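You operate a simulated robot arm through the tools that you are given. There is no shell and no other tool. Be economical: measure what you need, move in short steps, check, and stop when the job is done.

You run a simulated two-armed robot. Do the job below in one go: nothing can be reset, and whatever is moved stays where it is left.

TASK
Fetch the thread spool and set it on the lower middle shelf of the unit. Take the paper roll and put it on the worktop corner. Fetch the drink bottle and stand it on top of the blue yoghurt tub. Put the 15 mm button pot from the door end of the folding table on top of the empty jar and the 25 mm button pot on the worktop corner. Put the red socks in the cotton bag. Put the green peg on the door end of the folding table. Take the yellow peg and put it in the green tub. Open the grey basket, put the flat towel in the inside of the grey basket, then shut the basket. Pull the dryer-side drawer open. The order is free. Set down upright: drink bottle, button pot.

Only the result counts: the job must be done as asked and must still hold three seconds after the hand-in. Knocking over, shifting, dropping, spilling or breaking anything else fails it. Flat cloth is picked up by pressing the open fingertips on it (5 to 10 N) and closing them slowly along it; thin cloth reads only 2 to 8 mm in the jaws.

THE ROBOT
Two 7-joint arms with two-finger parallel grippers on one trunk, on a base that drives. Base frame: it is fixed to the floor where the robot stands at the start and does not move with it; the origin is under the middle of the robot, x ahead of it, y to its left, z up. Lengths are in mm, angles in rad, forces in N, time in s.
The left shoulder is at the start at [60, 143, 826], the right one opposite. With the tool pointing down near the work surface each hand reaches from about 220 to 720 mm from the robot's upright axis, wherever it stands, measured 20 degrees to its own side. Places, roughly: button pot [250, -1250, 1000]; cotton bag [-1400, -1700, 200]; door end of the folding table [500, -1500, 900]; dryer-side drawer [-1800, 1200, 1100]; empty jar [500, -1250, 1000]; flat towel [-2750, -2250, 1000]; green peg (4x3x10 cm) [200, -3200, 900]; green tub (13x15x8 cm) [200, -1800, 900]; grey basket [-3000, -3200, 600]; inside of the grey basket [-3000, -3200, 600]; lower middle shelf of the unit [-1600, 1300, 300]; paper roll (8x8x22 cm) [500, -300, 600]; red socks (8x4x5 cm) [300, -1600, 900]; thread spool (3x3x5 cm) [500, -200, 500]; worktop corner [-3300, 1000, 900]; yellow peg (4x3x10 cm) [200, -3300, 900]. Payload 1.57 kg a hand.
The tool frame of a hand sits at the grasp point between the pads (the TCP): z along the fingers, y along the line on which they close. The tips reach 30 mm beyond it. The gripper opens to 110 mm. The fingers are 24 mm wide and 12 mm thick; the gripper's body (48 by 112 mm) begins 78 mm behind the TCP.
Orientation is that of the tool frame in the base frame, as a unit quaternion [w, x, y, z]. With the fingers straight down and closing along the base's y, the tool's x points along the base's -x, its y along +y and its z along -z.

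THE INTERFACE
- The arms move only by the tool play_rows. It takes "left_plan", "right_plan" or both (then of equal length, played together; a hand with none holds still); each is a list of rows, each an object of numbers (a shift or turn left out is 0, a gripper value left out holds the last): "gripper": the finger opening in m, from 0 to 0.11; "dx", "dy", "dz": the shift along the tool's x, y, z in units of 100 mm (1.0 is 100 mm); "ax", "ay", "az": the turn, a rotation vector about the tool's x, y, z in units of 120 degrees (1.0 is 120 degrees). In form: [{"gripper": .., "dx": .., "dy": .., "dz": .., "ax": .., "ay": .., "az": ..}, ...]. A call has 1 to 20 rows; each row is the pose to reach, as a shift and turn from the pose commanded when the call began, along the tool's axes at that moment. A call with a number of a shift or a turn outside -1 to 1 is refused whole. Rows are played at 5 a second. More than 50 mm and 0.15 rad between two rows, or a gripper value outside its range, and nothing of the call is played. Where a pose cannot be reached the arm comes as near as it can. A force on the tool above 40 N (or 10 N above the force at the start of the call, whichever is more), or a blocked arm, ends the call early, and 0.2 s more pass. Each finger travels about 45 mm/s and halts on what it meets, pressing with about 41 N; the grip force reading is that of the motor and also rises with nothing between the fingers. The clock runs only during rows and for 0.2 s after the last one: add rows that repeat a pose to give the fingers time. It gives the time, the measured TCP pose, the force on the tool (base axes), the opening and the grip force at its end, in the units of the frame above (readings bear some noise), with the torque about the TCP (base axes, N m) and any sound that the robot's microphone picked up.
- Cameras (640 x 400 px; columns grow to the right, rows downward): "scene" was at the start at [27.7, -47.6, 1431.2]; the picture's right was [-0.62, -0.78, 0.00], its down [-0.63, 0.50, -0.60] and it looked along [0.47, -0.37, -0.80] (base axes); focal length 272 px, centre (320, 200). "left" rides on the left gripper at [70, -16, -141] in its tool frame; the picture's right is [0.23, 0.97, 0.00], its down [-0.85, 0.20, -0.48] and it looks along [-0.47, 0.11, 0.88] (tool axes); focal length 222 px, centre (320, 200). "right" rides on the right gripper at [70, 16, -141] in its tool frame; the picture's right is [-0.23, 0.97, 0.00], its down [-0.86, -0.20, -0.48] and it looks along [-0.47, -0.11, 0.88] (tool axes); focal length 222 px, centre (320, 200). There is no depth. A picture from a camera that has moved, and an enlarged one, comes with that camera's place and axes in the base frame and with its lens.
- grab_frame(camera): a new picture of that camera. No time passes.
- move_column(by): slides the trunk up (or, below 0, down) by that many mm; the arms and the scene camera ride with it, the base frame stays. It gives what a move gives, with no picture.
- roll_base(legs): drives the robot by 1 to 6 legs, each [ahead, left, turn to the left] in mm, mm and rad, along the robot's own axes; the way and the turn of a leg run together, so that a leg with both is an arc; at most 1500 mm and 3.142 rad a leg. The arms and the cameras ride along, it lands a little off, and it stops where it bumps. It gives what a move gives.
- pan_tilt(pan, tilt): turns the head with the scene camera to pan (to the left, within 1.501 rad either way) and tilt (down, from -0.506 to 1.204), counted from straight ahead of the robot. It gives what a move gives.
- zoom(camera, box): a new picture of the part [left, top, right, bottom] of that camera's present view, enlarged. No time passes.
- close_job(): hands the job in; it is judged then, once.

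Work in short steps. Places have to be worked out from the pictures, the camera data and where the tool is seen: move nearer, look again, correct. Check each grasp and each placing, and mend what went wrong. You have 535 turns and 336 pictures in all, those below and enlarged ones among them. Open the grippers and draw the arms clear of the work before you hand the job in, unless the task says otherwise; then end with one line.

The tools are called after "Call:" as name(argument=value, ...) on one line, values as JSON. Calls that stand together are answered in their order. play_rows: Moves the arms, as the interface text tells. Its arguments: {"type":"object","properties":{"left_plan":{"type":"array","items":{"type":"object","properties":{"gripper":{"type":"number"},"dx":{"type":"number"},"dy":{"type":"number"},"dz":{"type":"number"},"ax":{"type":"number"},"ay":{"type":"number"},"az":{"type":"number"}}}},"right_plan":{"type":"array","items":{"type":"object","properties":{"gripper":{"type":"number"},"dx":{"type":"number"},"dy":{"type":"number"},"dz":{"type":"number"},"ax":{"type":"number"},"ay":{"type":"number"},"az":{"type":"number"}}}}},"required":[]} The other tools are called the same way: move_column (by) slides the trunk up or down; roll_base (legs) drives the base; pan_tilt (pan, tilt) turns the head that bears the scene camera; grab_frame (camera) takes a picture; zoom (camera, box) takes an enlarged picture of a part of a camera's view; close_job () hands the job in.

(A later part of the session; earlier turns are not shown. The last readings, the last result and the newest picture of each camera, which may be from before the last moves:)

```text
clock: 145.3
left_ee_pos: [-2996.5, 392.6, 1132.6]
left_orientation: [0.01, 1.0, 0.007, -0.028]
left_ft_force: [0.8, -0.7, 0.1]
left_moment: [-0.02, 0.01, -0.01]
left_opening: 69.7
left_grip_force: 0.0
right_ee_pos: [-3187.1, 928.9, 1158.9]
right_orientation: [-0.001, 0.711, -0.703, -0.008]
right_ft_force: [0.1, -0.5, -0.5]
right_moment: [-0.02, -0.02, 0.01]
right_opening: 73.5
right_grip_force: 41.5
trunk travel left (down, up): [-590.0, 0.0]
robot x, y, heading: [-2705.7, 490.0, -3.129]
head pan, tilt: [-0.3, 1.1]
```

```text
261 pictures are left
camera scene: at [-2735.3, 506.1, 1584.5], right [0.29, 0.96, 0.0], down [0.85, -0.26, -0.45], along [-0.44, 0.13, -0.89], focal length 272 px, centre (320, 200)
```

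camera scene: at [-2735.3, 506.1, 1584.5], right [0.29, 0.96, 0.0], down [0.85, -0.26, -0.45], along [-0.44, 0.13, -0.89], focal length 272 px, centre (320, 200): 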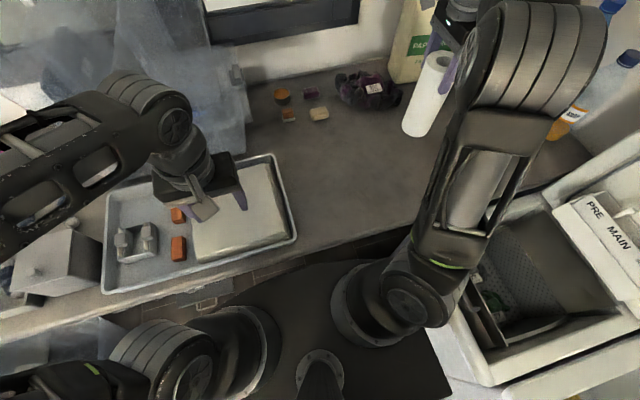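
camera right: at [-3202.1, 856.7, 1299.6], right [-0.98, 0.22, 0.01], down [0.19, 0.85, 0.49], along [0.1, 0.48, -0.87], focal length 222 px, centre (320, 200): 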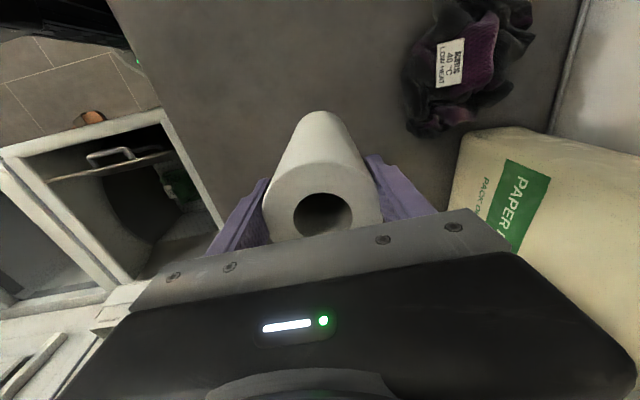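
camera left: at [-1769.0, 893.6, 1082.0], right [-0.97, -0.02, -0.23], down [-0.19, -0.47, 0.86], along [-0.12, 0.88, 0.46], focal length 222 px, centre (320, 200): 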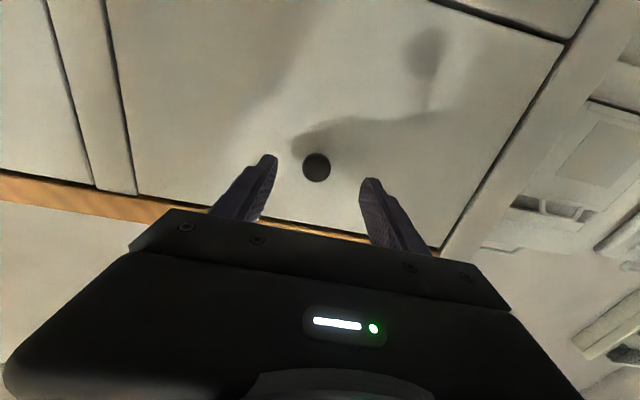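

Roll is over a free spot at [-3188,928]. Lower it slowly until contact.

Call:
play_rows(right_plan=[{"dz": 0.15}, {"dz": 0.3}, {"dz": 0.45}, {"dz": 0.45}])

Call:
grab_frame(camera="right")

Call:
zoom(camera="scene", box=[340, 20, 500, 140])

```text
clock: 146.3
left_ee_pos: [-2994.7, 391.8, 1132.4]
left_orientation: [0.011, 1.0, 0.008, -0.028]
left_ft_force: [0.3, 0.2, -0.1]
left_moment: [0.01, 0.02, -0.02]
left_opening: 69.9
left_grip_force: 0.1
right_ee_pos: [-3186.6, 928.8, 1114.1]
right_orientation: [0.0, 0.711, -0.703, -0.008]
right_ft_force: [-1.3, 0.0, -1.9]
right_moment: [-0.01, -0.01, 0.0]
right_opening: 73.6
right_grip_force: 40.4
trunk travel left (down, up): [-590.0, 0.0]
robot x, y, heading: [-2705.2, 492.0, -3.131]
head pan, tilt: [-0.3, 1.1]
```

```text
260 pictures are left
camera right: at [-3200.6, 856.7, 1254.9], right [-0.98, 0.22, 0.01], down [0.2, 0.85, 0.49], along [0.09, 0.48, -0.87], focal length 222 px, centre (320, 200)
```

right: 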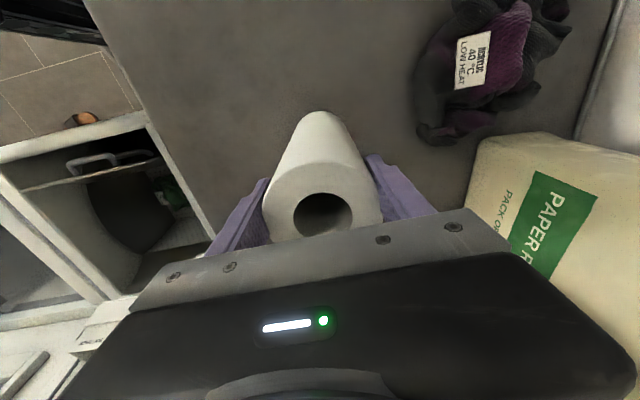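

```text
3.33 times, centred on (420, 80) of scene
camera zoom: at [-2735.0, 505.9, 1584.5], right [0.29, 0.96, 0.0], down [0.85, -0.26, -0.45], along [-0.43, 0.13, -0.89], focal length 906 px, centre (-13, 600)
```

zoom: 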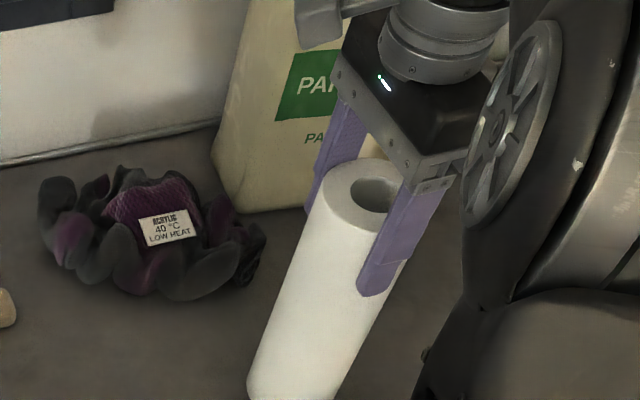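

Keep lowering in small steps.

Call:
play_rows(right_plan=[{"dz": 0.04}, {"dz": 0.08}, {"dz": 0.12}, {"dz": 0.16}, {"dz": 0.2}, {"dz": 0.24}, {"dz": 0.28}])

```text
clock: 147.9
left_ee_pos: [-2995.6, 393.4, 1133.5]
left_orientation: [0.01, 1.0, 0.008, -0.028]
left_ft_force: [-0.2, 0.5, -0.9]
left_moment: [0.01, -0.03, -0.01]
left_opening: 70.1
left_grip_force: 0.0
right_ee_pos: [-3188.1, 927.3, 1084.5]
right_orientation: [-0.001, 0.712, -0.703, -0.007]
right_ft_force: [-0.6, -0.3, 12.2]
right_moment: [-0.05, -0.5, 0.0]
right_opening: 73.8
right_grip_force: 15.1
trunk travel left (down, up): [-590.0, 0.0]
robot x, y, heading: [-2701.2, 491.4, -3.136]
head pan, tilt: [-0.3, 1.1]
```

Contact (worktop ≈ 891). Release and retreat upward.

Call:
play_rows(right_plan=[{"dz": -0.02, "gripper": 0.078}, {"dz": -0.02, "gripper": 0.085}, {"dz": -0.02, "gripper": 0.095}, {"dz": -0.02, "gripper": 0.105}, {"dz": -0.02, "gripper": 0.11}, {"dz": -0.02, "gripper": 0.11}])

Call:
play_rows(right_plan=[{"dz": -0.2}, {"dz": -0.5}, {"dz": -0.8}, {"dz": -0.8}])

Call:
grab_frame(camera="right")

Call:
grab_frame(camera="scene")

```text
clock: 149.3
left_ee_pos: [-2996.5, 392.8, 1133.4]
left_orientation: [0.01, 1.0, 0.008, -0.028]
left_ft_force: [0.3, 0.3, -0.3]
left_moment: [-0.01, 0.01, 0.0]
left_opening: 70.1
left_grip_force: 0.2
right_ee_pos: [-3186.9, 930.3, 1087.2]
right_orientation: [0.0, 0.711, -0.703, -0.007]
right_ft_force: [-0.9, 0.0, 0.6]
right_moment: [0.0, -0.03, 0.02]
right_opening: 109.9
right_grip_force: 0.0
trunk travel left (down, up): [-590.0, 0.0]
robot x, y, heading: [-2705.5, 490.0, -3.132]
head pan, tilt: [-0.3, 1.1]
```

```text
clock: 150.3
left_ee_pos: [-2994.3, 392.5, 1134.3]
left_orientation: [0.011, 1.0, 0.008, -0.028]
left_ft_force: [0.5, 0.0, -0.7]
left_moment: [-0.03, 0.01, 0.02]
left_opening: 69.9
left_grip_force: 0.1
right_ee_pos: [-3186.9, 929.0, 1157.7]
right_orientation: [0.0, 0.711, -0.703, -0.008]
right_ft_force: [0.8, 0.7, -0.1]
right_moment: [0.03, -0.01, 0.01]
right_opening: 110.1
right_grip_force: 0.1
right hand out of reach, approached as far as the arm can: row 3, 4
trunk travel left (down, up): [-590.0, 0.0]
robot x, y, heading: [-2702.5, 487.0, -3.131]
head pan, tilt: [-0.3, 1.1]
```

```text
258 pictures are left
camera right: at [-3201.1, 857.5, 1298.4], right [-0.98, 0.22, 0.01], down [0.2, 0.85, 0.49], along [0.09, 0.48, -0.87], focal length 222 px, centre (320, 200)
```

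right: 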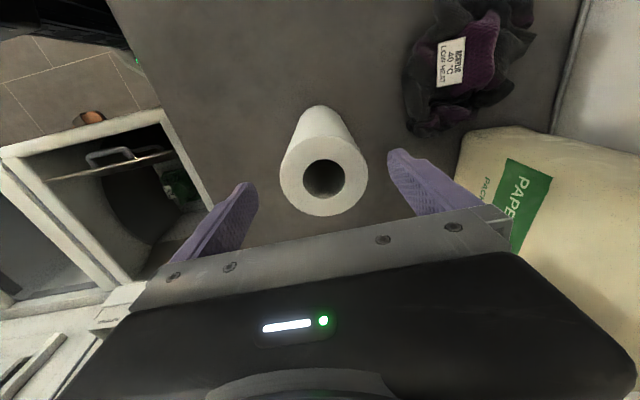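

```text
257 pictures are left
camera scene: at [-2735.0, 506.0, 1584.5], right [0.29, 0.96, 0.0], down [0.85, -0.26, -0.45], along [-0.43, 0.13, -0.89], focal length 272 px, centre (320, 200)
```

scene: 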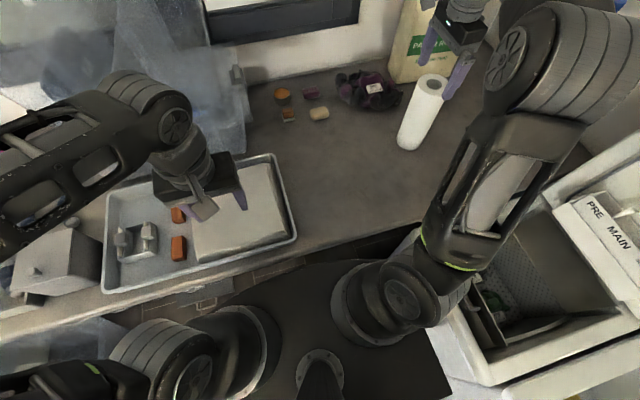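

Roll stands. Pull the hand toward the robot and up, clear of the roll.

Call:
play_rows(right_plan=[{"dy": -0.1, "dz": -0.1}, {"dy": -0.4, "dz": -0.3}, {"dy": -0.8, "dz": -0.4}, {"dy": -1.0, "dz": -0.4}, {"dy": -1.0, "dz": -0.4}])

Call:
roll_base(legs=[[-350, 0, 0]])

Call:
pan_tilt(pan=-0.5, tilt=0.6)

Call:
grab_frame(camera="scene")

```text
clock: 151.5
left_ee_pos: [-2996.8, 394.2, 1133.3]
left_orientation: [0.01, 1.0, 0.007, -0.028]
left_ft_force: [0.2, 0.1, -0.6]
left_moment: [-0.08, -0.01, 0.01]
left_opening: 70.2
left_grip_force: 0.0
right_ee_pos: [-3092.3, 927.2, 1189.1]
right_orientation: [0.0, 0.711, -0.703, -0.008]
right_ft_force: [0.8, 0.0, -0.5]
right_moment: [-0.06, 0.01, 0.02]
right_opening: 109.9
right_grip_force: 0.0
right hand out of reach, approached as far as the arm can: row 1, 2, 3, 4, 5
trunk travel left (down, up): [-590.0, 0.0]
robot x, y, heading: [-2703.2, 487.6, -3.132]
head pan, tilt: [-0.3, 1.1]
```

```text
clock: 153.8
left_ee_pos: [-2647.0, 395.6, 1134.5]
left_orientation: [0.011, 1.0, 0.007, -0.028]
left_ft_force: [0.0, 0.7, 0.7]
left_moment: [0.02, 0.01, -0.02]
left_opening: 70.1
left_grip_force: 0.1
right_ee_pos: [-2744.8, 928.7, 1189.6]
right_orientation: [0.002, 0.71, -0.705, -0.008]
right_ft_force: [0.3, -0.4, -0.1]
right_moment: [-0.01, 0.02, 0.01]
right_opening: 109.9
right_grip_force: 0.0
trunk travel left (down, up): [-590.0, 0.0]
robot x, y, heading: [-2355.9, 493.2, -3.134]
head pan, tilt: [-0.3, 1.1]
```

```text
clock: 154.7
left_ee_pos: [-2647.2, 395.2, 1133.8]
left_orientation: [0.011, 1.0, 0.008, -0.028]
left_ft_force: [-0.2, 0.4, 0.4]
left_moment: [-0.02, -0.02, 0.0]
left_opening: 70.2
left_grip_force: 0.1
right_ee_pos: [-2744.3, 929.4, 1189.1]
right_orientation: [-0.001, 0.71, -0.704, -0.008]
right_ft_force: [-0.6, 0.0, -0.4]
right_moment: [-0.02, 0.0, 0.0]
right_opening: 109.9
right_grip_force: 0.0
trunk travel left (down, up): [-590.0, 0.0]
robot x, y, heading: [-2353.5, 490.5, -3.132]
head pan, tilt: [-0.499, 0.6]
```

```text
256 pictures are left
camera scene: at [-2403.9, 532.2, 1623.0], right [0.47, 0.88, 0.0], down [0.5, -0.27, -0.82], along [-0.73, 0.39, -0.57], focal length 272 px, centre (320, 200)
```

scene: 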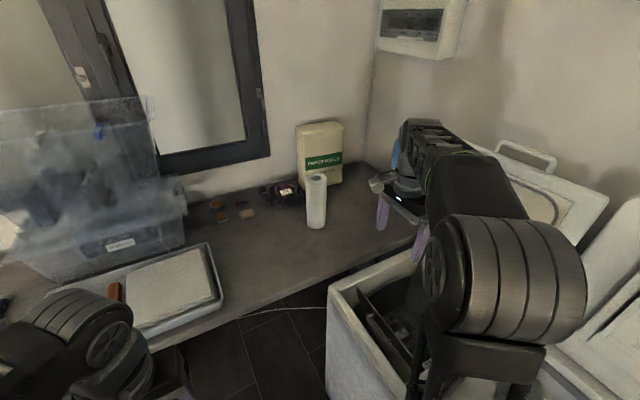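

Paper roll is done. Next the folding table. Drive back to the middle, turn round to face +x and go toward x≈-350.

Call:
roll_base(legs=[[0, 500, 0], [0, 0, 3.13], [1500, 0, 0]])

Call:
pan_tilt(pan=-0.7, tilt=0.45)

Call:
grab_frame(camera="scene")

Call:
pan_tilt(pan=-1.5, tilt=0.45)

Call:
grab_frame(camera="scene")

```text
clock: 171.9
left_ee_pos: [-572.9, 116.2, 1133.3]
left_orientation: [0.028, -0.013, 0.999, 0.011]
left_ft_force: [0.2, 0.0, -0.1]
left_moment: [0.01, 0.0, 0.0]
left_opening: 69.9
left_grip_force: 0.0
right_ee_pos: [-469.5, -415.0, 1189.9]
right_orientation: [0.007, 0.7, 0.714, 0.0]
right_ft_force: [0.2, -0.1, 0.2]
right_moment: [-0.04, -0.01, -0.02]
right_opening: 109.8
right_grip_force: 0.0
trunk travel left (down, up): [-590.0, 0.0]
robot x, y, heading: [-865.4, 18.9, 0.02]
head pan, tilt: [-0.499, 0.6]
```

```text
clock: 172.7
left_ee_pos: [-573.5, 116.5, 1132.9]
left_orientation: [0.028, -0.013, 0.999, 0.01]
left_ft_force: [0.0, -0.2, -0.8]
left_moment: [0.04, 0.03, -0.02]
left_opening: 69.9
left_grip_force: 0.1
right_ee_pos: [-470.9, -415.4, 1188.8]
right_orientation: [0.008, 0.7, 0.714, -0.001]
right_ft_force: [0.5, -0.7, 0.8]
right_moment: [0.01, 0.02, 0.0]
right_opening: 110.0
right_grip_force: 0.0
trunk travel left (down, up): [-590.0, 0.0]
robot x, y, heading: [-862.1, 17.5, 0.02]
head pan, tilt: [-0.7, 0.45]
```

```text
255 pictures are left
camera scene: at [-822.0, -42.3, 1636.6], right [-0.63, -0.78, 0.0], down [-0.34, 0.27, -0.9], along [0.7, -0.57, -0.44], focal length 272 px, centre (320, 200)
```

scene: 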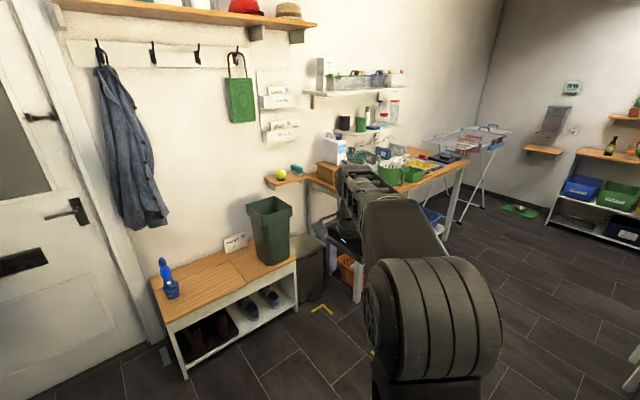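

```text
clock: 173.8
left_ee_pos: [-573.7, 116.1, 1133.3]
left_orientation: [0.027, -0.013, 0.999, 0.01]
left_ft_force: [-0.7, -0.7, -0.3]
left_moment: [0.0, 0.03, -0.02]
left_opening: 70.0
left_grip_force: 0.0
right_ee_pos: [-471.1, -415.5, 1190.4]
right_orientation: [0.009, 0.7, 0.714, -0.001]
right_ft_force: [0.0, 0.0, 0.2]
right_moment: [-0.01, 0.02, 0.02]
right_opening: 109.9
right_grip_force: 0.0
trunk travel left (down, up): [-590.0, 0.0]
robot x, y, heading: [-863.4, 15.5, 0.015]
head pan, tilt: [-1.499, 0.45]
```

```text
254 pictures are left
camera scene: at [-885.1, -75.9, 1636.6], right [-1.0, -0.09, 0.0], down [-0.04, 0.43, -0.9], along [0.08, -0.9, -0.44], focal length 272 px, centre (320, 200)
```

scene: 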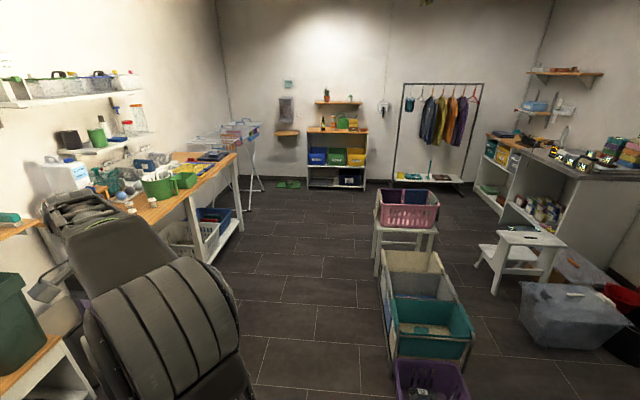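

Clear layout: folding table on the left, sorter bags in the middle, drying rack behind. Drive to about [-380,-1300] facing +x.

Call:
roll_base(legs=[[480, 0, -0.015], [0, -1300, 0]])

Call:
pan_tilt(pan=-0.1, tilt=0.65)

Call:
grab_frame(camera="scene")

```text
clock: 182.8
left_ee_pos: [-95.7, -1181.2, 1133.9]
left_orientation: [0.028, 0.002, 1.0, 0.01]
left_ft_force: [0.0, -0.9, 0.1]
left_moment: [0.03, -0.03, 0.0]
left_opening: 70.0
left_grip_force: 0.0
right_ee_pos: [-9.0, -1714.0, 1188.3]
right_orientation: [0.007, 0.71, 0.704, 0.001]
right_ft_force: [0.7, -0.4, -0.6]
right_moment: [0.02, 0.04, -0.02]
right_opening: 110.0
right_grip_force: 0.0
trunk travel left (down, up): [-590.0, 0.0]
robot x, y, heading: [-387.2, -1271.5, -0.012]
head pan, tilt: [-1.499, 0.45]
```

```text
clock: 184.3
left_ee_pos: [-95.6, -1179.1, 1133.6]
left_orientation: [0.029, 0.002, 1.0, 0.011]
left_ft_force: [-0.1, 0.1, 0.2]
left_moment: [-0.05, 0.0, -0.01]
left_opening: 69.9
left_grip_force: 0.0
right_ee_pos: [-9.3, -1714.0, 1190.2]
right_orientation: [0.008, 0.711, 0.703, 0.0]
right_ft_force: [0.2, 0.4, -0.6]
right_moment: [0.01, -0.02, 0.01]
right_opening: 110.0
right_grip_force: 0.0
trunk travel left (down, up): [-590.0, 0.0]
robot x, y, heading: [-388.6, -1266.9, -0.015]
head pan, tilt: [-0.099, 0.649]
```

```text
253 pictures are left
camera scene: at [-332.6, -1280.8, 1618.8], right [-0.11, -0.99, 0.0], down [-0.6, 0.07, -0.8], along [0.79, -0.09, -0.6], focal length 272 px, centre (320, 200)
```

scene: 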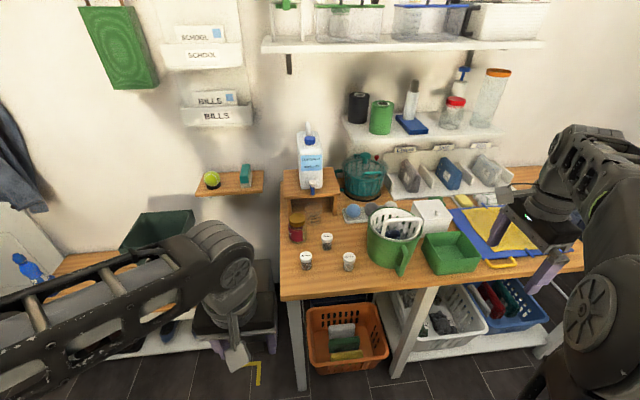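

Call:
zoom(camera="scene", box=[270, 180, 390, 290])

Call:
zoom(camera="scene", box=[340, 140, 580, 300])

```text
3.64 times, centred on (330, 235) of scene
camera zoom: at [-332.6, -1280.8, 1618.8], right [-0.11, -0.99, 0.0], down [-0.6, 0.07, -0.8], along [0.79, -0.09, -0.6], focal length 988 px, centre (284, 73)
```

zoom: 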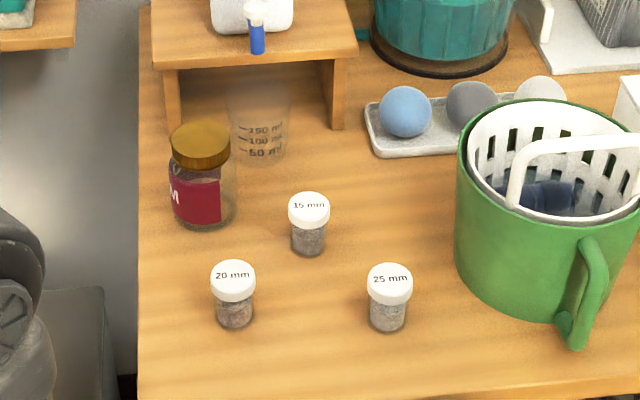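

```text
2.50 times, centred on (460, 220) of scene
camera zoom: at [-332.6, -1280.8, 1618.8], right [-0.11, -0.99, 0.0], down [-0.6, 0.07, -0.8], along [0.79, -0.09, -0.6], focal length 679 px, centre (-30, 150)
```

zoom: 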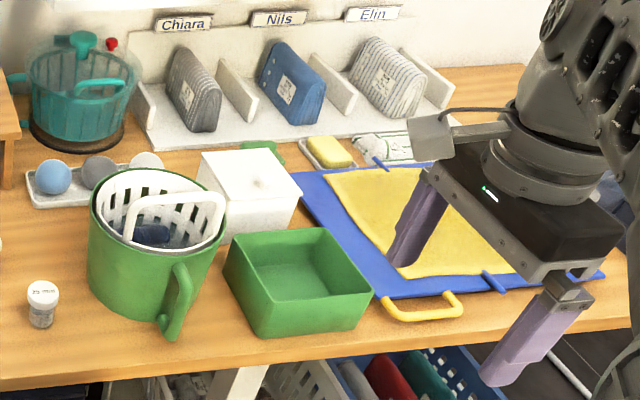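

Labels are readable: 15 mm is the middle/far pot (≈[325,-1379]), jar with gold lid ≈[373,-1279], 25 mm ≈[227,-1438]. Roll nearer to the table.

Call:
roll_base(legs=[[210, 0, 0.013]])

Call:
pan_tilt(pan=-0.25, tilt=0.95)

Call:
grab_frame(camera="scene")

Call:
grab_frame(camera="right")

```text
clock: 185.9
left_ee_pos: [113.9, -1178.7, 1132.4]
left_orientation: [0.027, -0.003, 1.0, 0.011]
left_ft_force: [0.5, -0.1, -0.1]
left_moment: [0.02, 0.01, 0.01]
left_opening: 70.4
left_grip_force: 0.0
right_ee_pos: [207.5, -1711.4, 1188.6]
right_orientation: [0.007, 0.706, 0.708, 0.0]
right_ft_force: [0.1, 0.1, 1.0]
right_moment: [-0.02, 0.03, -0.01]
right_opening: 109.9
right_grip_force: 0.0
trunk travel left (down, up): [-590.0, 0.0]
robot x, y, heading: [-178.6, -1274.1, 0.0]
head pan, tilt: [-0.099, 0.649]
```

```text
clock: 186.7
left_ee_pos: [112.9, -1177.2, 1134.6]
left_orientation: [0.027, -0.004, 1.0, 0.011]
left_ft_force: [-0.7, -0.2, -0.7]
left_moment: [0.02, 0.02, 0.03]
left_opening: 70.1
left_grip_force: 0.0
right_ee_pos: [204.8, -1711.0, 1190.1]
right_orientation: [0.008, 0.706, 0.708, -0.001]
right_ft_force: [0.4, -1.0, -0.2]
right_moment: [0.04, -0.03, 0.01]
right_opening: 110.1
right_grip_force: 0.1
trunk travel left (down, up): [-590.0, 0.0]
robot x, y, heading: [-179.2, -1274.9, 0.001]
head pan, tilt: [-0.25, 0.949]
```

```text
250 pictures are left
camera scene: at [-138.6, -1290.8, 1594.7], right [-0.25, -0.97, 0.0], down [-0.79, 0.2, -0.58], along [0.56, -0.14, -0.81], focal length 272 px, centre (320, 200)
```

scene: 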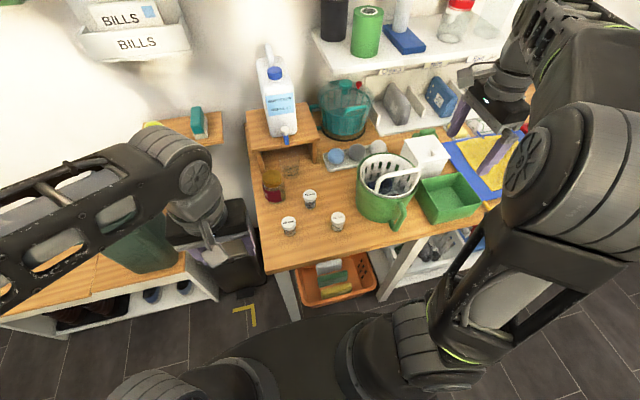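

```text
249 pictures are left
camera right: at [220.6, -1640.5, 1330.2], right [0.97, -0.23, 0.01], down [-0.2, -0.85, 0.49], along [-0.1, -0.48, -0.87], focal length 222 px, centre (320, 200)
```

right: 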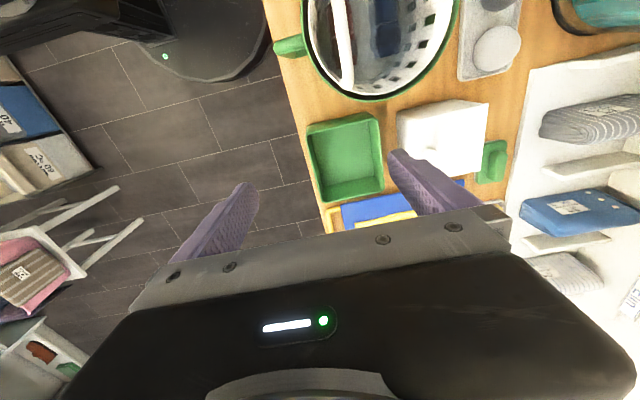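

Raise the right hand and move it over to the 15 mm pot, at a height that clears the bucket.

Call:
play_rows(right_plan=[{"dz": -0.3, "gripper": 0.07}, {"dz": -0.6, "dx": 0.1}, {"dz": -0.6, "dx": 0.5}, {"dz": -0.6, "dx": 0.9}, {"dz": -0.6, "dx": 1.0}, {"dz": -0.6, "dx": 1.0}])

Call:
play_rows(right_plan=[{"dx": 0.4, "dy": 0.1}, {"dx": 0.8, "dy": 0.3}, {"dx": 1.0, "dy": 0.6}, {"dx": 1.0, "dy": 0.6}])

Call:
play_rows(right_plan=[{"dx": 0.4, "dy": 0.1}, {"dx": 0.8, "dy": 0.3}, {"dx": 1.0, "dy": 0.6}, {"dx": 1.0, "dy": 0.6}])

Call:
grab_frame(camera="right")

Call:
grab_frame(camera="scene")

```text
clock: 188.1
left_ee_pos: [111.6, -1176.3, 1134.3]
left_orientation: [0.027, -0.004, 1.0, 0.01]
left_ft_force: [-0.7, 0.2, -0.6]
left_moment: [-0.01, 0.01, -0.02]
left_opening: 70.0
left_grip_force: 0.0
right_ee_pos: [217.4, -1631.9, 1192.4]
right_orientation: [0.008, 0.706, 0.708, 0.0]
right_ft_force: [-0.2, 0.8, 1.3]
right_moment: [-0.02, -0.03, 0.02]
right_opening: 70.0
right_grip_force: 0.1
right hand out of reach, approached as far as the arm can: row 1, 2, 3, 4, 5, 6
trunk travel left (down, up): [-590.0, 0.0]
robot x, y, heading: [-177.7, -1272.1, -0.008]
head pan, tilt: [-0.25, 0.949]
```

```text
clock: 189.1
left_ee_pos: [113.7, -1177.7, 1133.8]
left_orientation: [0.028, -0.004, 1.0, 0.009]
left_ft_force: [0.2, -0.6, 0.7]
left_moment: [0.0, 0.03, -0.02]
left_opening: 70.2
left_grip_force: 0.1
right_ee_pos: [266.0, -1541.9, 1193.0]
right_orientation: [0.009, 0.706, 0.708, 0.001]
right_ft_force: [0.2, -1.0, 0.1]
right_moment: [-0.03, 0.0, 0.0]
right_opening: 70.2
right_grip_force: 0.1
right hand out of reach, approached as far as the arm can: row 3, 4
trunk travel left (down, up): [-590.0, 0.0]
robot x, y, heading: [-179.4, -1271.9, -0.001]
head pan, tilt: [-0.25, 0.949]
```

```text
clock: 190.1
left_ee_pos: [112.3, -1179.5, 1133.5]
left_orientation: [0.029, -0.003, 1.0, 0.011]
left_ft_force: [-0.4, -0.5, 0.8]
left_moment: [0.04, -0.02, 0.03]
left_opening: 70.0
left_grip_force: 0.1
right_ee_pos: [313.3, -1446.3, 1178.4]
right_orientation: [0.007, 0.708, 0.706, 0.001]
right_ft_force: [-0.2, 0.0, -0.3]
right_moment: [0.06, -0.04, 0.02]
right_opening: 70.1
right_grip_force: 0.0
right hand out of reach, approached as far as the arm can: row 1, 2, 3, 4
trunk travel left (down, up): [-590.0, 0.0]
robot x, y, heading: [-181.2, -1269.9, -0.005]
head pan, tilt: [-0.25, 0.949]
```

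```text
248 pictures are left
camera right: at [328.1, -1376.3, 1319.6], right [0.97, -0.23, 0.01], down [-0.21, -0.85, 0.48], along [-0.1, -0.47, -0.88], focal length 222 px, centre (320, 200)
```

right: 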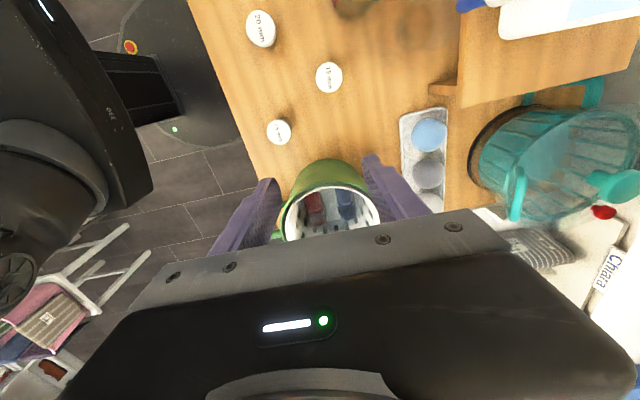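

```text
247 pictures are left
camera scene: at [-140.8, -1293.8, 1594.7], right [-0.25, -0.97, 0.0], down [-0.79, 0.2, -0.58], along [0.56, -0.14, -0.81], focal length 272 px, centre (320, 200)
```

scene: 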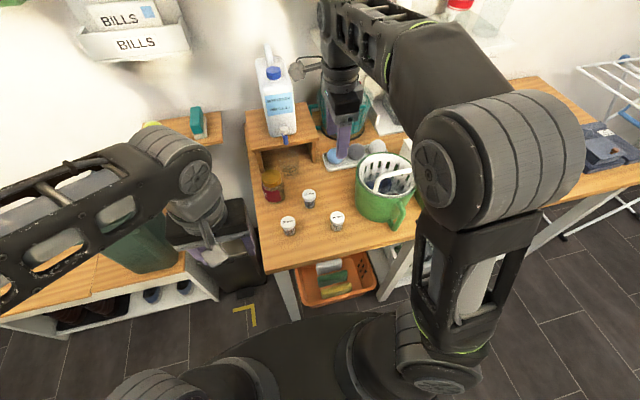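

Red socks are visible inside the bucket. Move over the 15 mm pot and descend partway.

Call:
play_rows(right_plan=[{"dx": 0.3, "dy": 0.1, "dz": 0.2}, {"dx": 0.67, "dy": 0.23, "dz": 0.5}, {"dx": 0.67, "dy": 0.23, "dz": 0.8}, {"dx": 0.67, "dy": 0.23, "dz": 1.0}, {"dx": 0.67, "dy": 0.23, "dz": 1.0}])

Call:
grab_frame(camera="right")

```text
clock: 191.3
left_ee_pos: [112.7, -1177.5, 1133.2]
left_orientation: [0.029, -0.004, 1.0, 0.01]
left_ft_force: [-0.2, 0.7, -0.3]
left_moment: [-0.03, 0.0, 0.0]
left_opening: 69.9
left_grip_force: 0.1
right_ee_pos: [338.1, -1379.8, 1077.0]
right_orientation: [0.008, 0.707, 0.708, -0.001]
right_ft_force: [-0.1, -0.2, -0.1]
right_moment: [0.0, -0.01, -0.04]
right_opening: 69.7
right_grip_force: 0.1
trunk travel left (down, up): [-590.0, 0.0]
robot x, y, heading: [-177.2, -1267.8, -0.002]
head pan, tilt: [-0.25, 0.949]
```

```text
246 pictures are left
camera right: at [353.3, -1308.8, 1218.7], right [0.97, -0.23, 0.01], down [-0.2, -0.85, 0.49], along [-0.1, -0.48, -0.87], focal length 222 px, centre (320, 200)
```

right: 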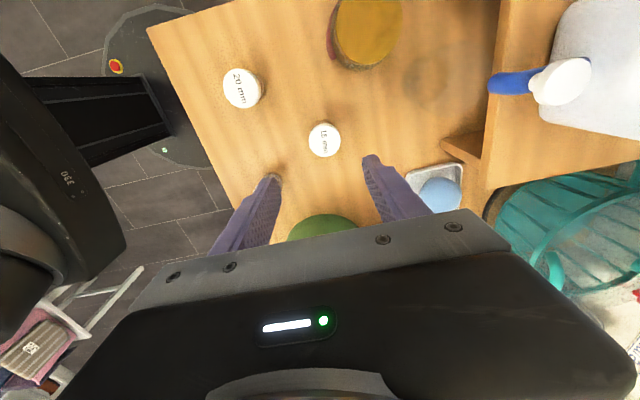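

Triangulated: pot lid top ≈[346,-1377,941], jar lid ≈[405,-1285,≈965]. Descend to z≈990 above the pot and look again.

Call:
play_rows(right_plan=[{"dx": 0.03, "dy": 0.08, "dz": 0.3}, {"dx": 0.03, "dy": 0.08, "dz": 0.6}, {"dx": 0.03, "dy": 0.08, "dz": 0.85}, {"dx": 0.03, "dy": 0.08, "dz": 0.85}])

Call:
grab_frame(camera="right")

```text
clock: 192.3
left_ee_pos: [112.8, -1178.3, 1133.4]
left_orientation: [0.028, -0.003, 1.0, 0.011]
left_ft_force: [-0.6, 0.6, -0.3]
left_moment: [0.01, -0.03, -0.03]
left_opening: 70.2
left_grip_force: 0.1
right_ee_pos: [347.1, -1377.6, 992.0]
right_orientation: [0.008, 0.706, 0.708, 0.0]
right_ft_force: [-0.2, 0.3, -0.7]
right_moment: [-0.01, -0.02, 0.0]
right_opening: 69.9
right_grip_force: 0.0
trunk travel left (down, up): [-590.0, 0.0]
robot x, y, heading: [-180.4, -1271.4, 0.002]
head pan, tilt: [-0.25, 0.949]
```

```text
245 pictures are left
camera right: at [362.0, -1306.8, 1133.5], right [0.97, -0.23, 0.01], down [-0.2, -0.85, 0.49], along [-0.1, -0.48, -0.87], focal length 222 px, centre (320, 200)
```

right: 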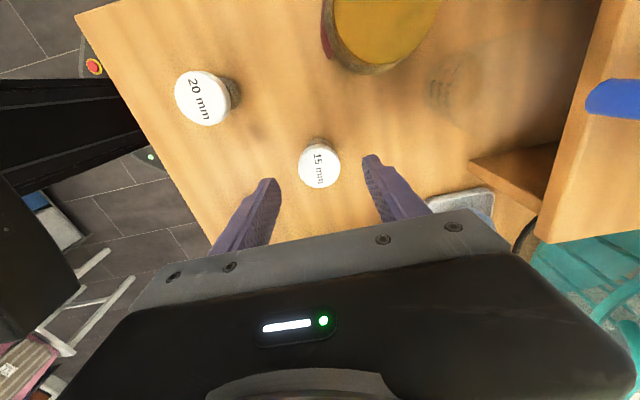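

Aligned. Descend to z≈925 with care, then close.

Call:
play_rows(right_plan=[{"dz": 0.2}, {"dz": 0.4}, {"dz": 0.55}, {"dz": 0.66}, {"dz": 0.66}])

Call:
play_rows(right_plan=[{"gripper": 0.055}, {"gripper": 0.04}, {"gripper": 0.03}, {"gripper": 0.02}, {"gripper": 0.02}, {"gripper": 0.02}])

Call:
play_rows(right_plan=[{"dz": -0.1}, {"dz": -0.3}, {"dz": -0.6}, {"dz": -0.9}, {"dz": -0.9}])

Call:
grab_frame(camera="right")

Call:
zoom(camera="scene", box=[240, 100, 400, 250])

```text
clock: 193.5
left_ee_pos: [112.9, -1178.1, 1133.5]
left_orientation: [0.029, -0.003, 1.0, 0.01]
left_ft_force: [0.1, -0.3, -0.3]
left_moment: [0.03, 0.0, 0.0]
left_opening: 70.1
left_grip_force: 0.2
right_ee_pos: [347.5, -1379.2, 926.9]
right_orientation: [0.008, 0.707, 0.708, -0.001]
right_ft_force: [-1.1, 0.2, 0.0]
right_moment: [-0.05, -0.03, 0.0]
right_opening: 70.0
right_grip_force: 0.0
trunk travel left (down, up): [-590.0, 0.0]
robot x, y, heading: [-176.5, -1271.6, -0.001]
head pan, tilt: [-0.25, 0.949]
```

```text
clock: 194.9
left_ee_pos: [114.2, -1178.6, 1134.4]
left_orientation: [0.029, -0.003, 1.0, 0.011]
left_ft_force: [-0.2, -0.2, 0.9]
left_moment: [0.0, 0.0, -0.02]
left_opening: 70.1
left_grip_force: 0.1
right_ee_pos: [346.8, -1379.1, 927.2]
right_orientation: [0.008, 0.707, 0.707, -0.001]
right_ft_force: [-0.1, -0.7, -0.8]
right_moment: [0.0, 0.0, -0.02]
right_opening: 39.5
right_grip_force: 40.7
trunk travel left (down, up): [-590.0, 0.0]
robot x, y, heading: [-182.2, -1273.1, 0.001]
head pan, tilt: [-0.25, 0.949]
```

```text
clock: 196.1
left_ee_pos: [114.1, -1176.8, 1134.6]
left_orientation: [0.028, -0.004, 1.0, 0.01]
left_ft_force: [-1.1, -0.3, 0.0]
left_moment: [0.04, -0.01, 0.04]
left_opening: 69.9
left_grip_force: 0.0
right_ee_pos: [345.8, -1377.8, 1018.9]
right_orientation: [0.007, 0.706, 0.708, -0.001]
right_ft_force: [-0.2, 0.4, 0.3]
right_moment: [0.0, 0.0, 0.0]
right_opening: 39.8
right_grip_force: 40.8
trunk travel left (down, up): [-590.0, 0.0]
robot x, y, heading: [-180.0, -1269.1, 0.001]
head pan, tilt: [-0.25, 0.949]
```

```text
244 pictures are left
camera right: at [361.5, -1307.1, 1158.7], right [0.97, -0.23, 0.01], down [-0.2, -0.85, 0.49], along [-0.1, -0.48, -0.87], focal length 222 px, centre (320, 200)
```

right: 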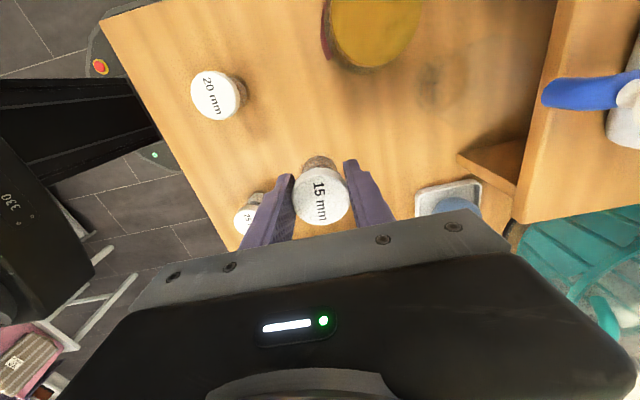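

```text
2.67 times, centred on (320, 175) of scene
camera zoom: at [-138.3, -1290.7, 1594.7], right [-0.25, -0.97, 0.0], down [-0.79, 0.2, -0.58], along [0.56, -0.14, -0.81], focal length 725 px, centre (320, 267)
```

zoom: 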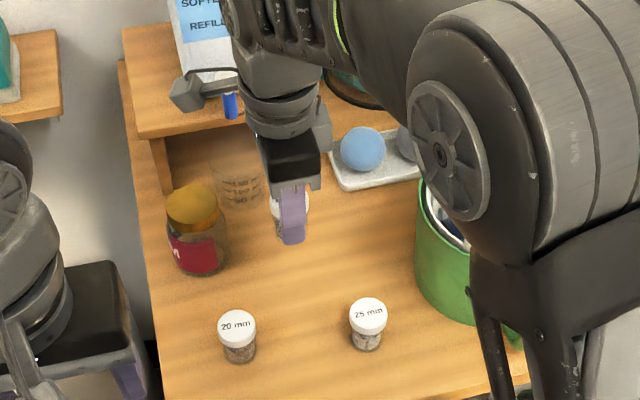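

Pot held (bottom ≈ TCP-41). Jar lid ≈[403,-1286,982]. Raise, move over the jar.

Call:
play_rows(right_plan=[{"dz": -0.3}, {"dz": -0.5}, {"dz": -0.5, "dx": 0.3, "dy": 0.2}, {"dz": -0.5, "dx": 0.6, "dy": 0.4}, {"dz": -0.5, "dx": 0.91, "dy": 0.57}, {"dz": -0.5, "dx": 0.91, "dy": 0.57}])

Call:
grab_frame(camera="right")

Call:
zoom(camera="scene", box=[220, 80, 380, 230])

Call:
grab_frame(camera="left")

```text
clock: 197.5
left_ee_pos: [112.3, -1178.3, 1134.7]
left_orientation: [0.028, -0.002, 1.0, 0.01]
left_ft_force: [0.4, 0.1, -0.8]
left_moment: [0.01, -0.01, 0.0]
left_opening: 69.9
left_grip_force: 0.1
right_ee_pos: [402.1, -1288.3, 1067.5]
right_orientation: [0.008, 0.707, 0.707, 0.0]
right_ft_force: [-1.0, -0.2, -0.9]
right_moment: [0.05, 0.02, 0.01]
right_opening: 39.6
right_grip_force: 41.6
trunk travel left (down, up): [-590.0, 0.0]
robot x, y, heading: [-179.2, -1273.8, -0.002]
head pan, tilt: [-0.25, 0.949]
```

```text
242 pictures are left
camera right: at [417.5, -1216.2, 1208.8], right [0.97, -0.23, 0.01], down [-0.2, -0.85, 0.49], along [-0.1, -0.48, -0.87], focal length 222 px, centre (320, 200)
```

right: 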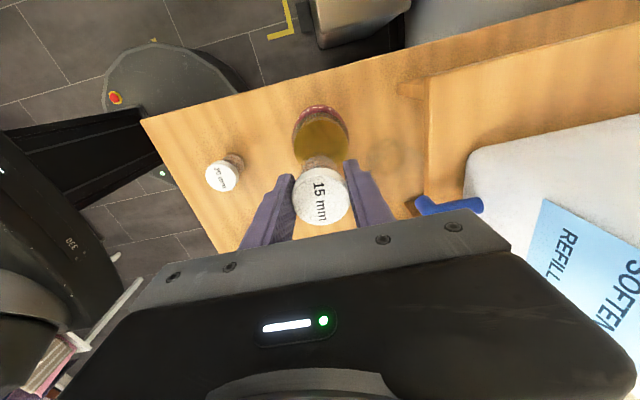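

```text
2.67 times, centred on (300, 155) of scene
camera zoom: at [-139.2, -1291.5, 1594.7], right [-0.25, -0.97, 0.0], down [-0.79, 0.2, -0.58], along [0.56, -0.14, -0.81], focal length 725 px, centre (373, 320)
```

zoom: 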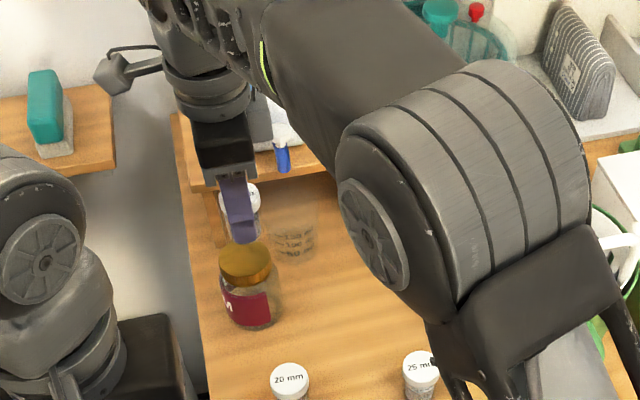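

```text
240 pictures are left
camera left: at [35.6, -1198.5, 1271.0], right [-0.23, 0.97, 0.01], down [0.83, 0.19, 0.53], along [0.51, 0.13, -0.85], focal length 222 px, centre (320, 200)
```

left: 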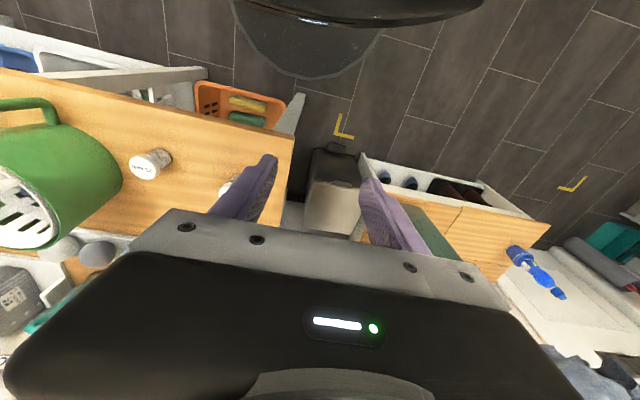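

Jar centre ≈[403,-1279]. Shift +8 in y and lower carefully.

Call:
play_rows(right_plan=[{"dx": 0.09}, {"dx": 0.09, "dz": 0.1}, {"dx": 0.09, "dz": 0.2}, {"dx": 0.09, "dz": 0.27}, {"dx": 0.09, "dz": 0.27}])

Call:
grab_frame(camera="right")

Call:
zoom(camera="scene", box=[230, 130, 330, 220])

```text
clock: 198.7
left_ee_pos: [113.7, -1178.1, 1133.7]
left_orientation: [0.028, -0.004, 1.0, 0.01]
left_ft_force: [-0.2, 0.7, -0.2]
left_moment: [0.0, 0.0, 0.0]
left_opening: 69.8
left_grip_force: 0.1
right_ee_pos: [401.9, -1277.1, 1039.7]
right_orientation: [0.007, 0.707, 0.707, 0.0]
right_ft_force: [0.0, 0.0, -0.3]
right_moment: [0.0, -0.03, 0.03]
right_opening: 39.6
right_grip_force: 40.8
trunk travel left (down, up): [-590.0, 0.0]
robot x, y, heading: [-178.0, -1274.5, -0.004]
head pan, tilt: [-0.25, 0.949]
```

```text
239 pictures are left
camera right: at [418.0, -1206.4, 1180.8], right [0.97, -0.23, 0.01], down [-0.2, -0.85, 0.49], along [-0.1, -0.48, -0.87], focal length 222 px, centre (320, 200)
```

right: 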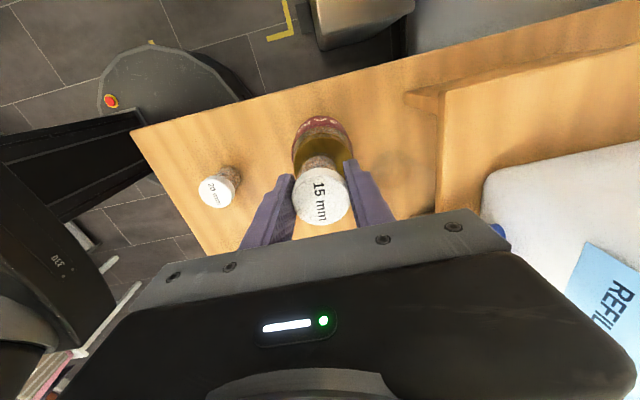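

```text
4.44 times, centred on (280, 175) of scene
camera zoom: at [-138.7, -1290.7, 1594.7], right [-0.25, -0.97, 0.0], down [-0.79, 0.2, -0.58], along [0.56, -0.14, -0.81], focal length 1208 px, centre (498, 311)
```

zoom: 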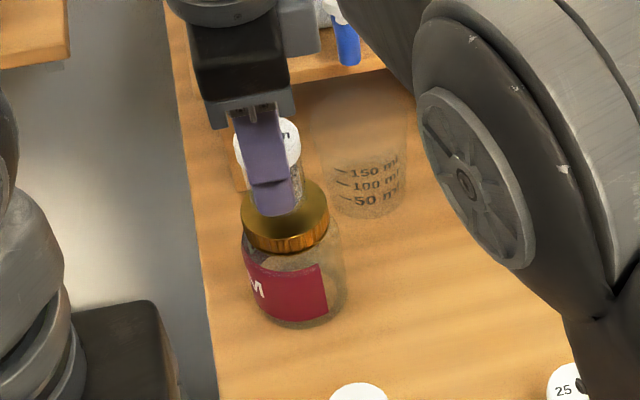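

Let me zoom with the hand camera to confirm the centring on the lid.

Call:
zoom(camera="right", box=[270, 100, 370, 240])

```text
2.86 times, centred on (320, 170) of right
camera zoom: at [418.0, -1206.4, 1180.8], right [0.97, -0.23, 0.01], down [-0.2, -0.85, 0.49], along [-0.1, -0.48, -0.87], focal length 635 px, centre (320, 286)
```

zoom: 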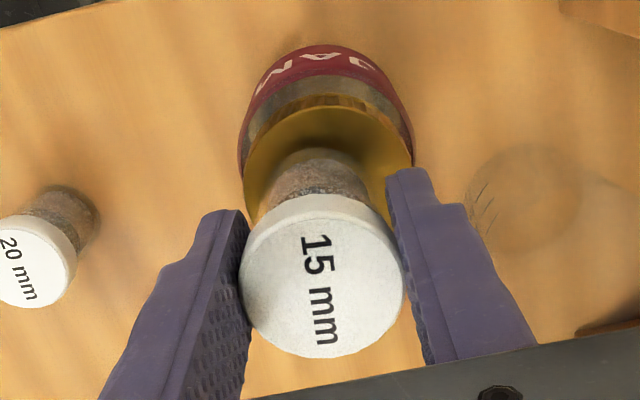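

Small correction (+4 x, -5 y), then lower to contact.

Call:
play_rows(right_plan=[{"dx": -0.05, "dy": 0.04}, {"dx": -0.05, "dy": 0.04, "dz": 0.04}, {"dx": -0.05, "dy": 0.04, "dz": 0.08}, {"dx": -0.05, "dy": 0.04, "dz": 0.11}, {"dx": -0.05, "dy": 0.04, "dz": 0.13}, {"dx": -0.05, "dy": 0.04, "dz": 0.13}])

Call:
zoom(camera="right", box=[270, 100, 370, 240])

```text
clock: 200.1
left_ee_pos: [113.2, -1177.8, 1132.5]
left_orientation: [0.028, -0.004, 1.0, 0.011]
left_ft_force: [0.3, 0.9, 0.3]
left_moment: [-0.02, 0.02, 0.02]
left_opening: 70.0
left_grip_force: 0.1
right_ee_pos: [407.0, -1282.6, 1027.1]
right_orientation: [0.009, 0.706, 0.708, 0.001]
right_ft_force: [0.6, -0.5, 3.1]
right_moment: [-0.02, 0.01, 0.01]
right_opening: 39.8
right_grip_force: 41.3
trunk travel left (down, up): [-590.0, 0.0]
robot x, y, heading: [-180.0, -1269.6, -0.002]
head pan, tilt: [-0.25, 0.949]
```

```text
2.86 times, centred on (320, 170) of right
camera zoom: at [422.3, -1211.3, 1168.0], right [0.97, -0.23, 0.01], down [-0.2, -0.85, 0.49], along [-0.1, -0.48, -0.87], focal length 635 px, centre (320, 286)
```

zoom: 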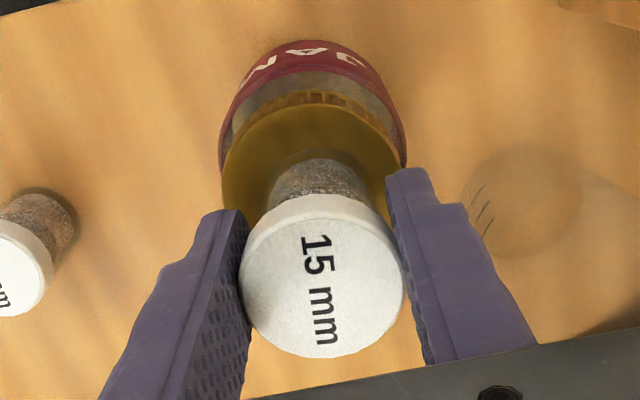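

Contact with the base fully inside the lid. Release gently and lift straight up.

Call:
play_rows(right_plan=[{"gripper": 0.044}, {"gripper": 0.05}, {"gripper": 0.06}, {"gripper": 0.07}, {"gripper": 0.075}, {"gripper": 0.075}])

Call:
play_rows(right_plan=[{"dz": -0.15}, {"dz": -0.4}, {"dz": -0.7}, {"dz": -1.0}, {"dz": -1.0}])

Call:
grab_frame(camera="right")

Call:
zoom(camera="scene", box=[230, 130, 330, 220])

```text
clock: 201.5
left_ee_pos: [113.1, -1176.8, 1133.3]
left_orientation: [0.028, -0.004, 1.0, 0.01]
left_ft_force: [-0.4, -0.4, -0.7]
left_moment: [-0.02, 0.03, 0.03]
left_opening: 70.1
left_grip_force: 0.0
right_ee_pos: [406.6, -1281.4, 1026.5]
right_orientation: [0.008, 0.707, 0.707, -0.001]
right_ft_force: [-0.2, -0.1, 0.0]
right_moment: [-0.03, 0.01, -0.02]
right_opening: 75.0
right_grip_force: 0.0
trunk travel left (down, up): [-590.0, 0.0]
robot x, y, heading: [-178.3, -1273.4, 0.002]
head pan, tilt: [-0.25, 0.949]
```

```text
clock: 202.7
left_ee_pos: [112.9, -1177.3, 1134.8]
left_orientation: [0.028, -0.004, 1.0, 0.01]
left_ft_force: [-0.6, 0.1, 0.8]
left_moment: [0.01, 0.03, 0.04]
left_opening: 69.9
left_grip_force: 0.0
right_ee_pos: [406.9, -1281.4, 1097.6]
right_orientation: [0.007, 0.706, 0.708, -0.001]
right_ft_force: [0.2, 0.4, 0.0]
right_moment: [0.0, 0.0, 0.01]
right_opening: 75.2
right_grip_force: 0.1
right hand out of reach, approached as far as the arm can: row 4, 5
trunk travel left (down, up): [-590.0, 0.0]
robot x, y, heading: [-177.6, -1269.6, 0.0]
head pan, tilt: [-0.25, 0.949]
```

```text
235 pictures are left
camera right: at [421.5, -1210.4, 1238.2], right [0.97, -0.23, 0.01], down [-0.2, -0.85, 0.49], along [-0.1, -0.48, -0.87], focal length 222 px, centre (320, 200)
```

right: 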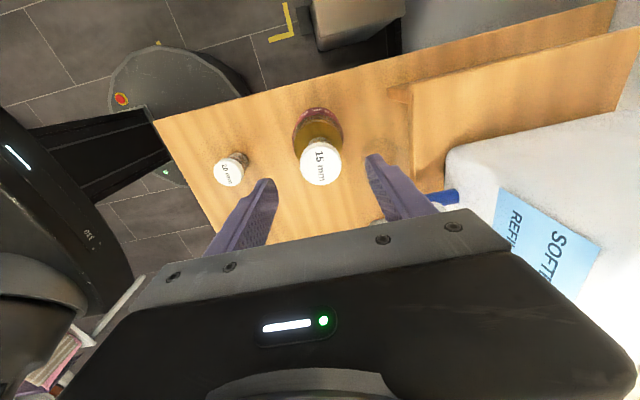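

```text
4.44 times, centred on (280, 175) of scene
camera zoom: at [-138.8, -1290.8, 1594.7], right [-0.25, -0.97, 0.0], down [-0.79, 0.2, -0.58], along [0.56, -0.14, -0.81], focal length 1208 px, centre (498, 311)
```

zoom: 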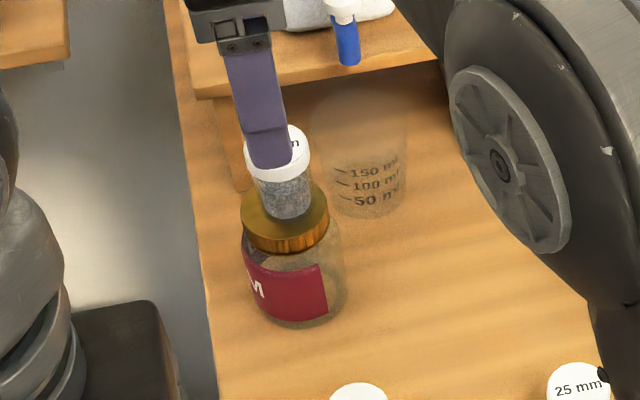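

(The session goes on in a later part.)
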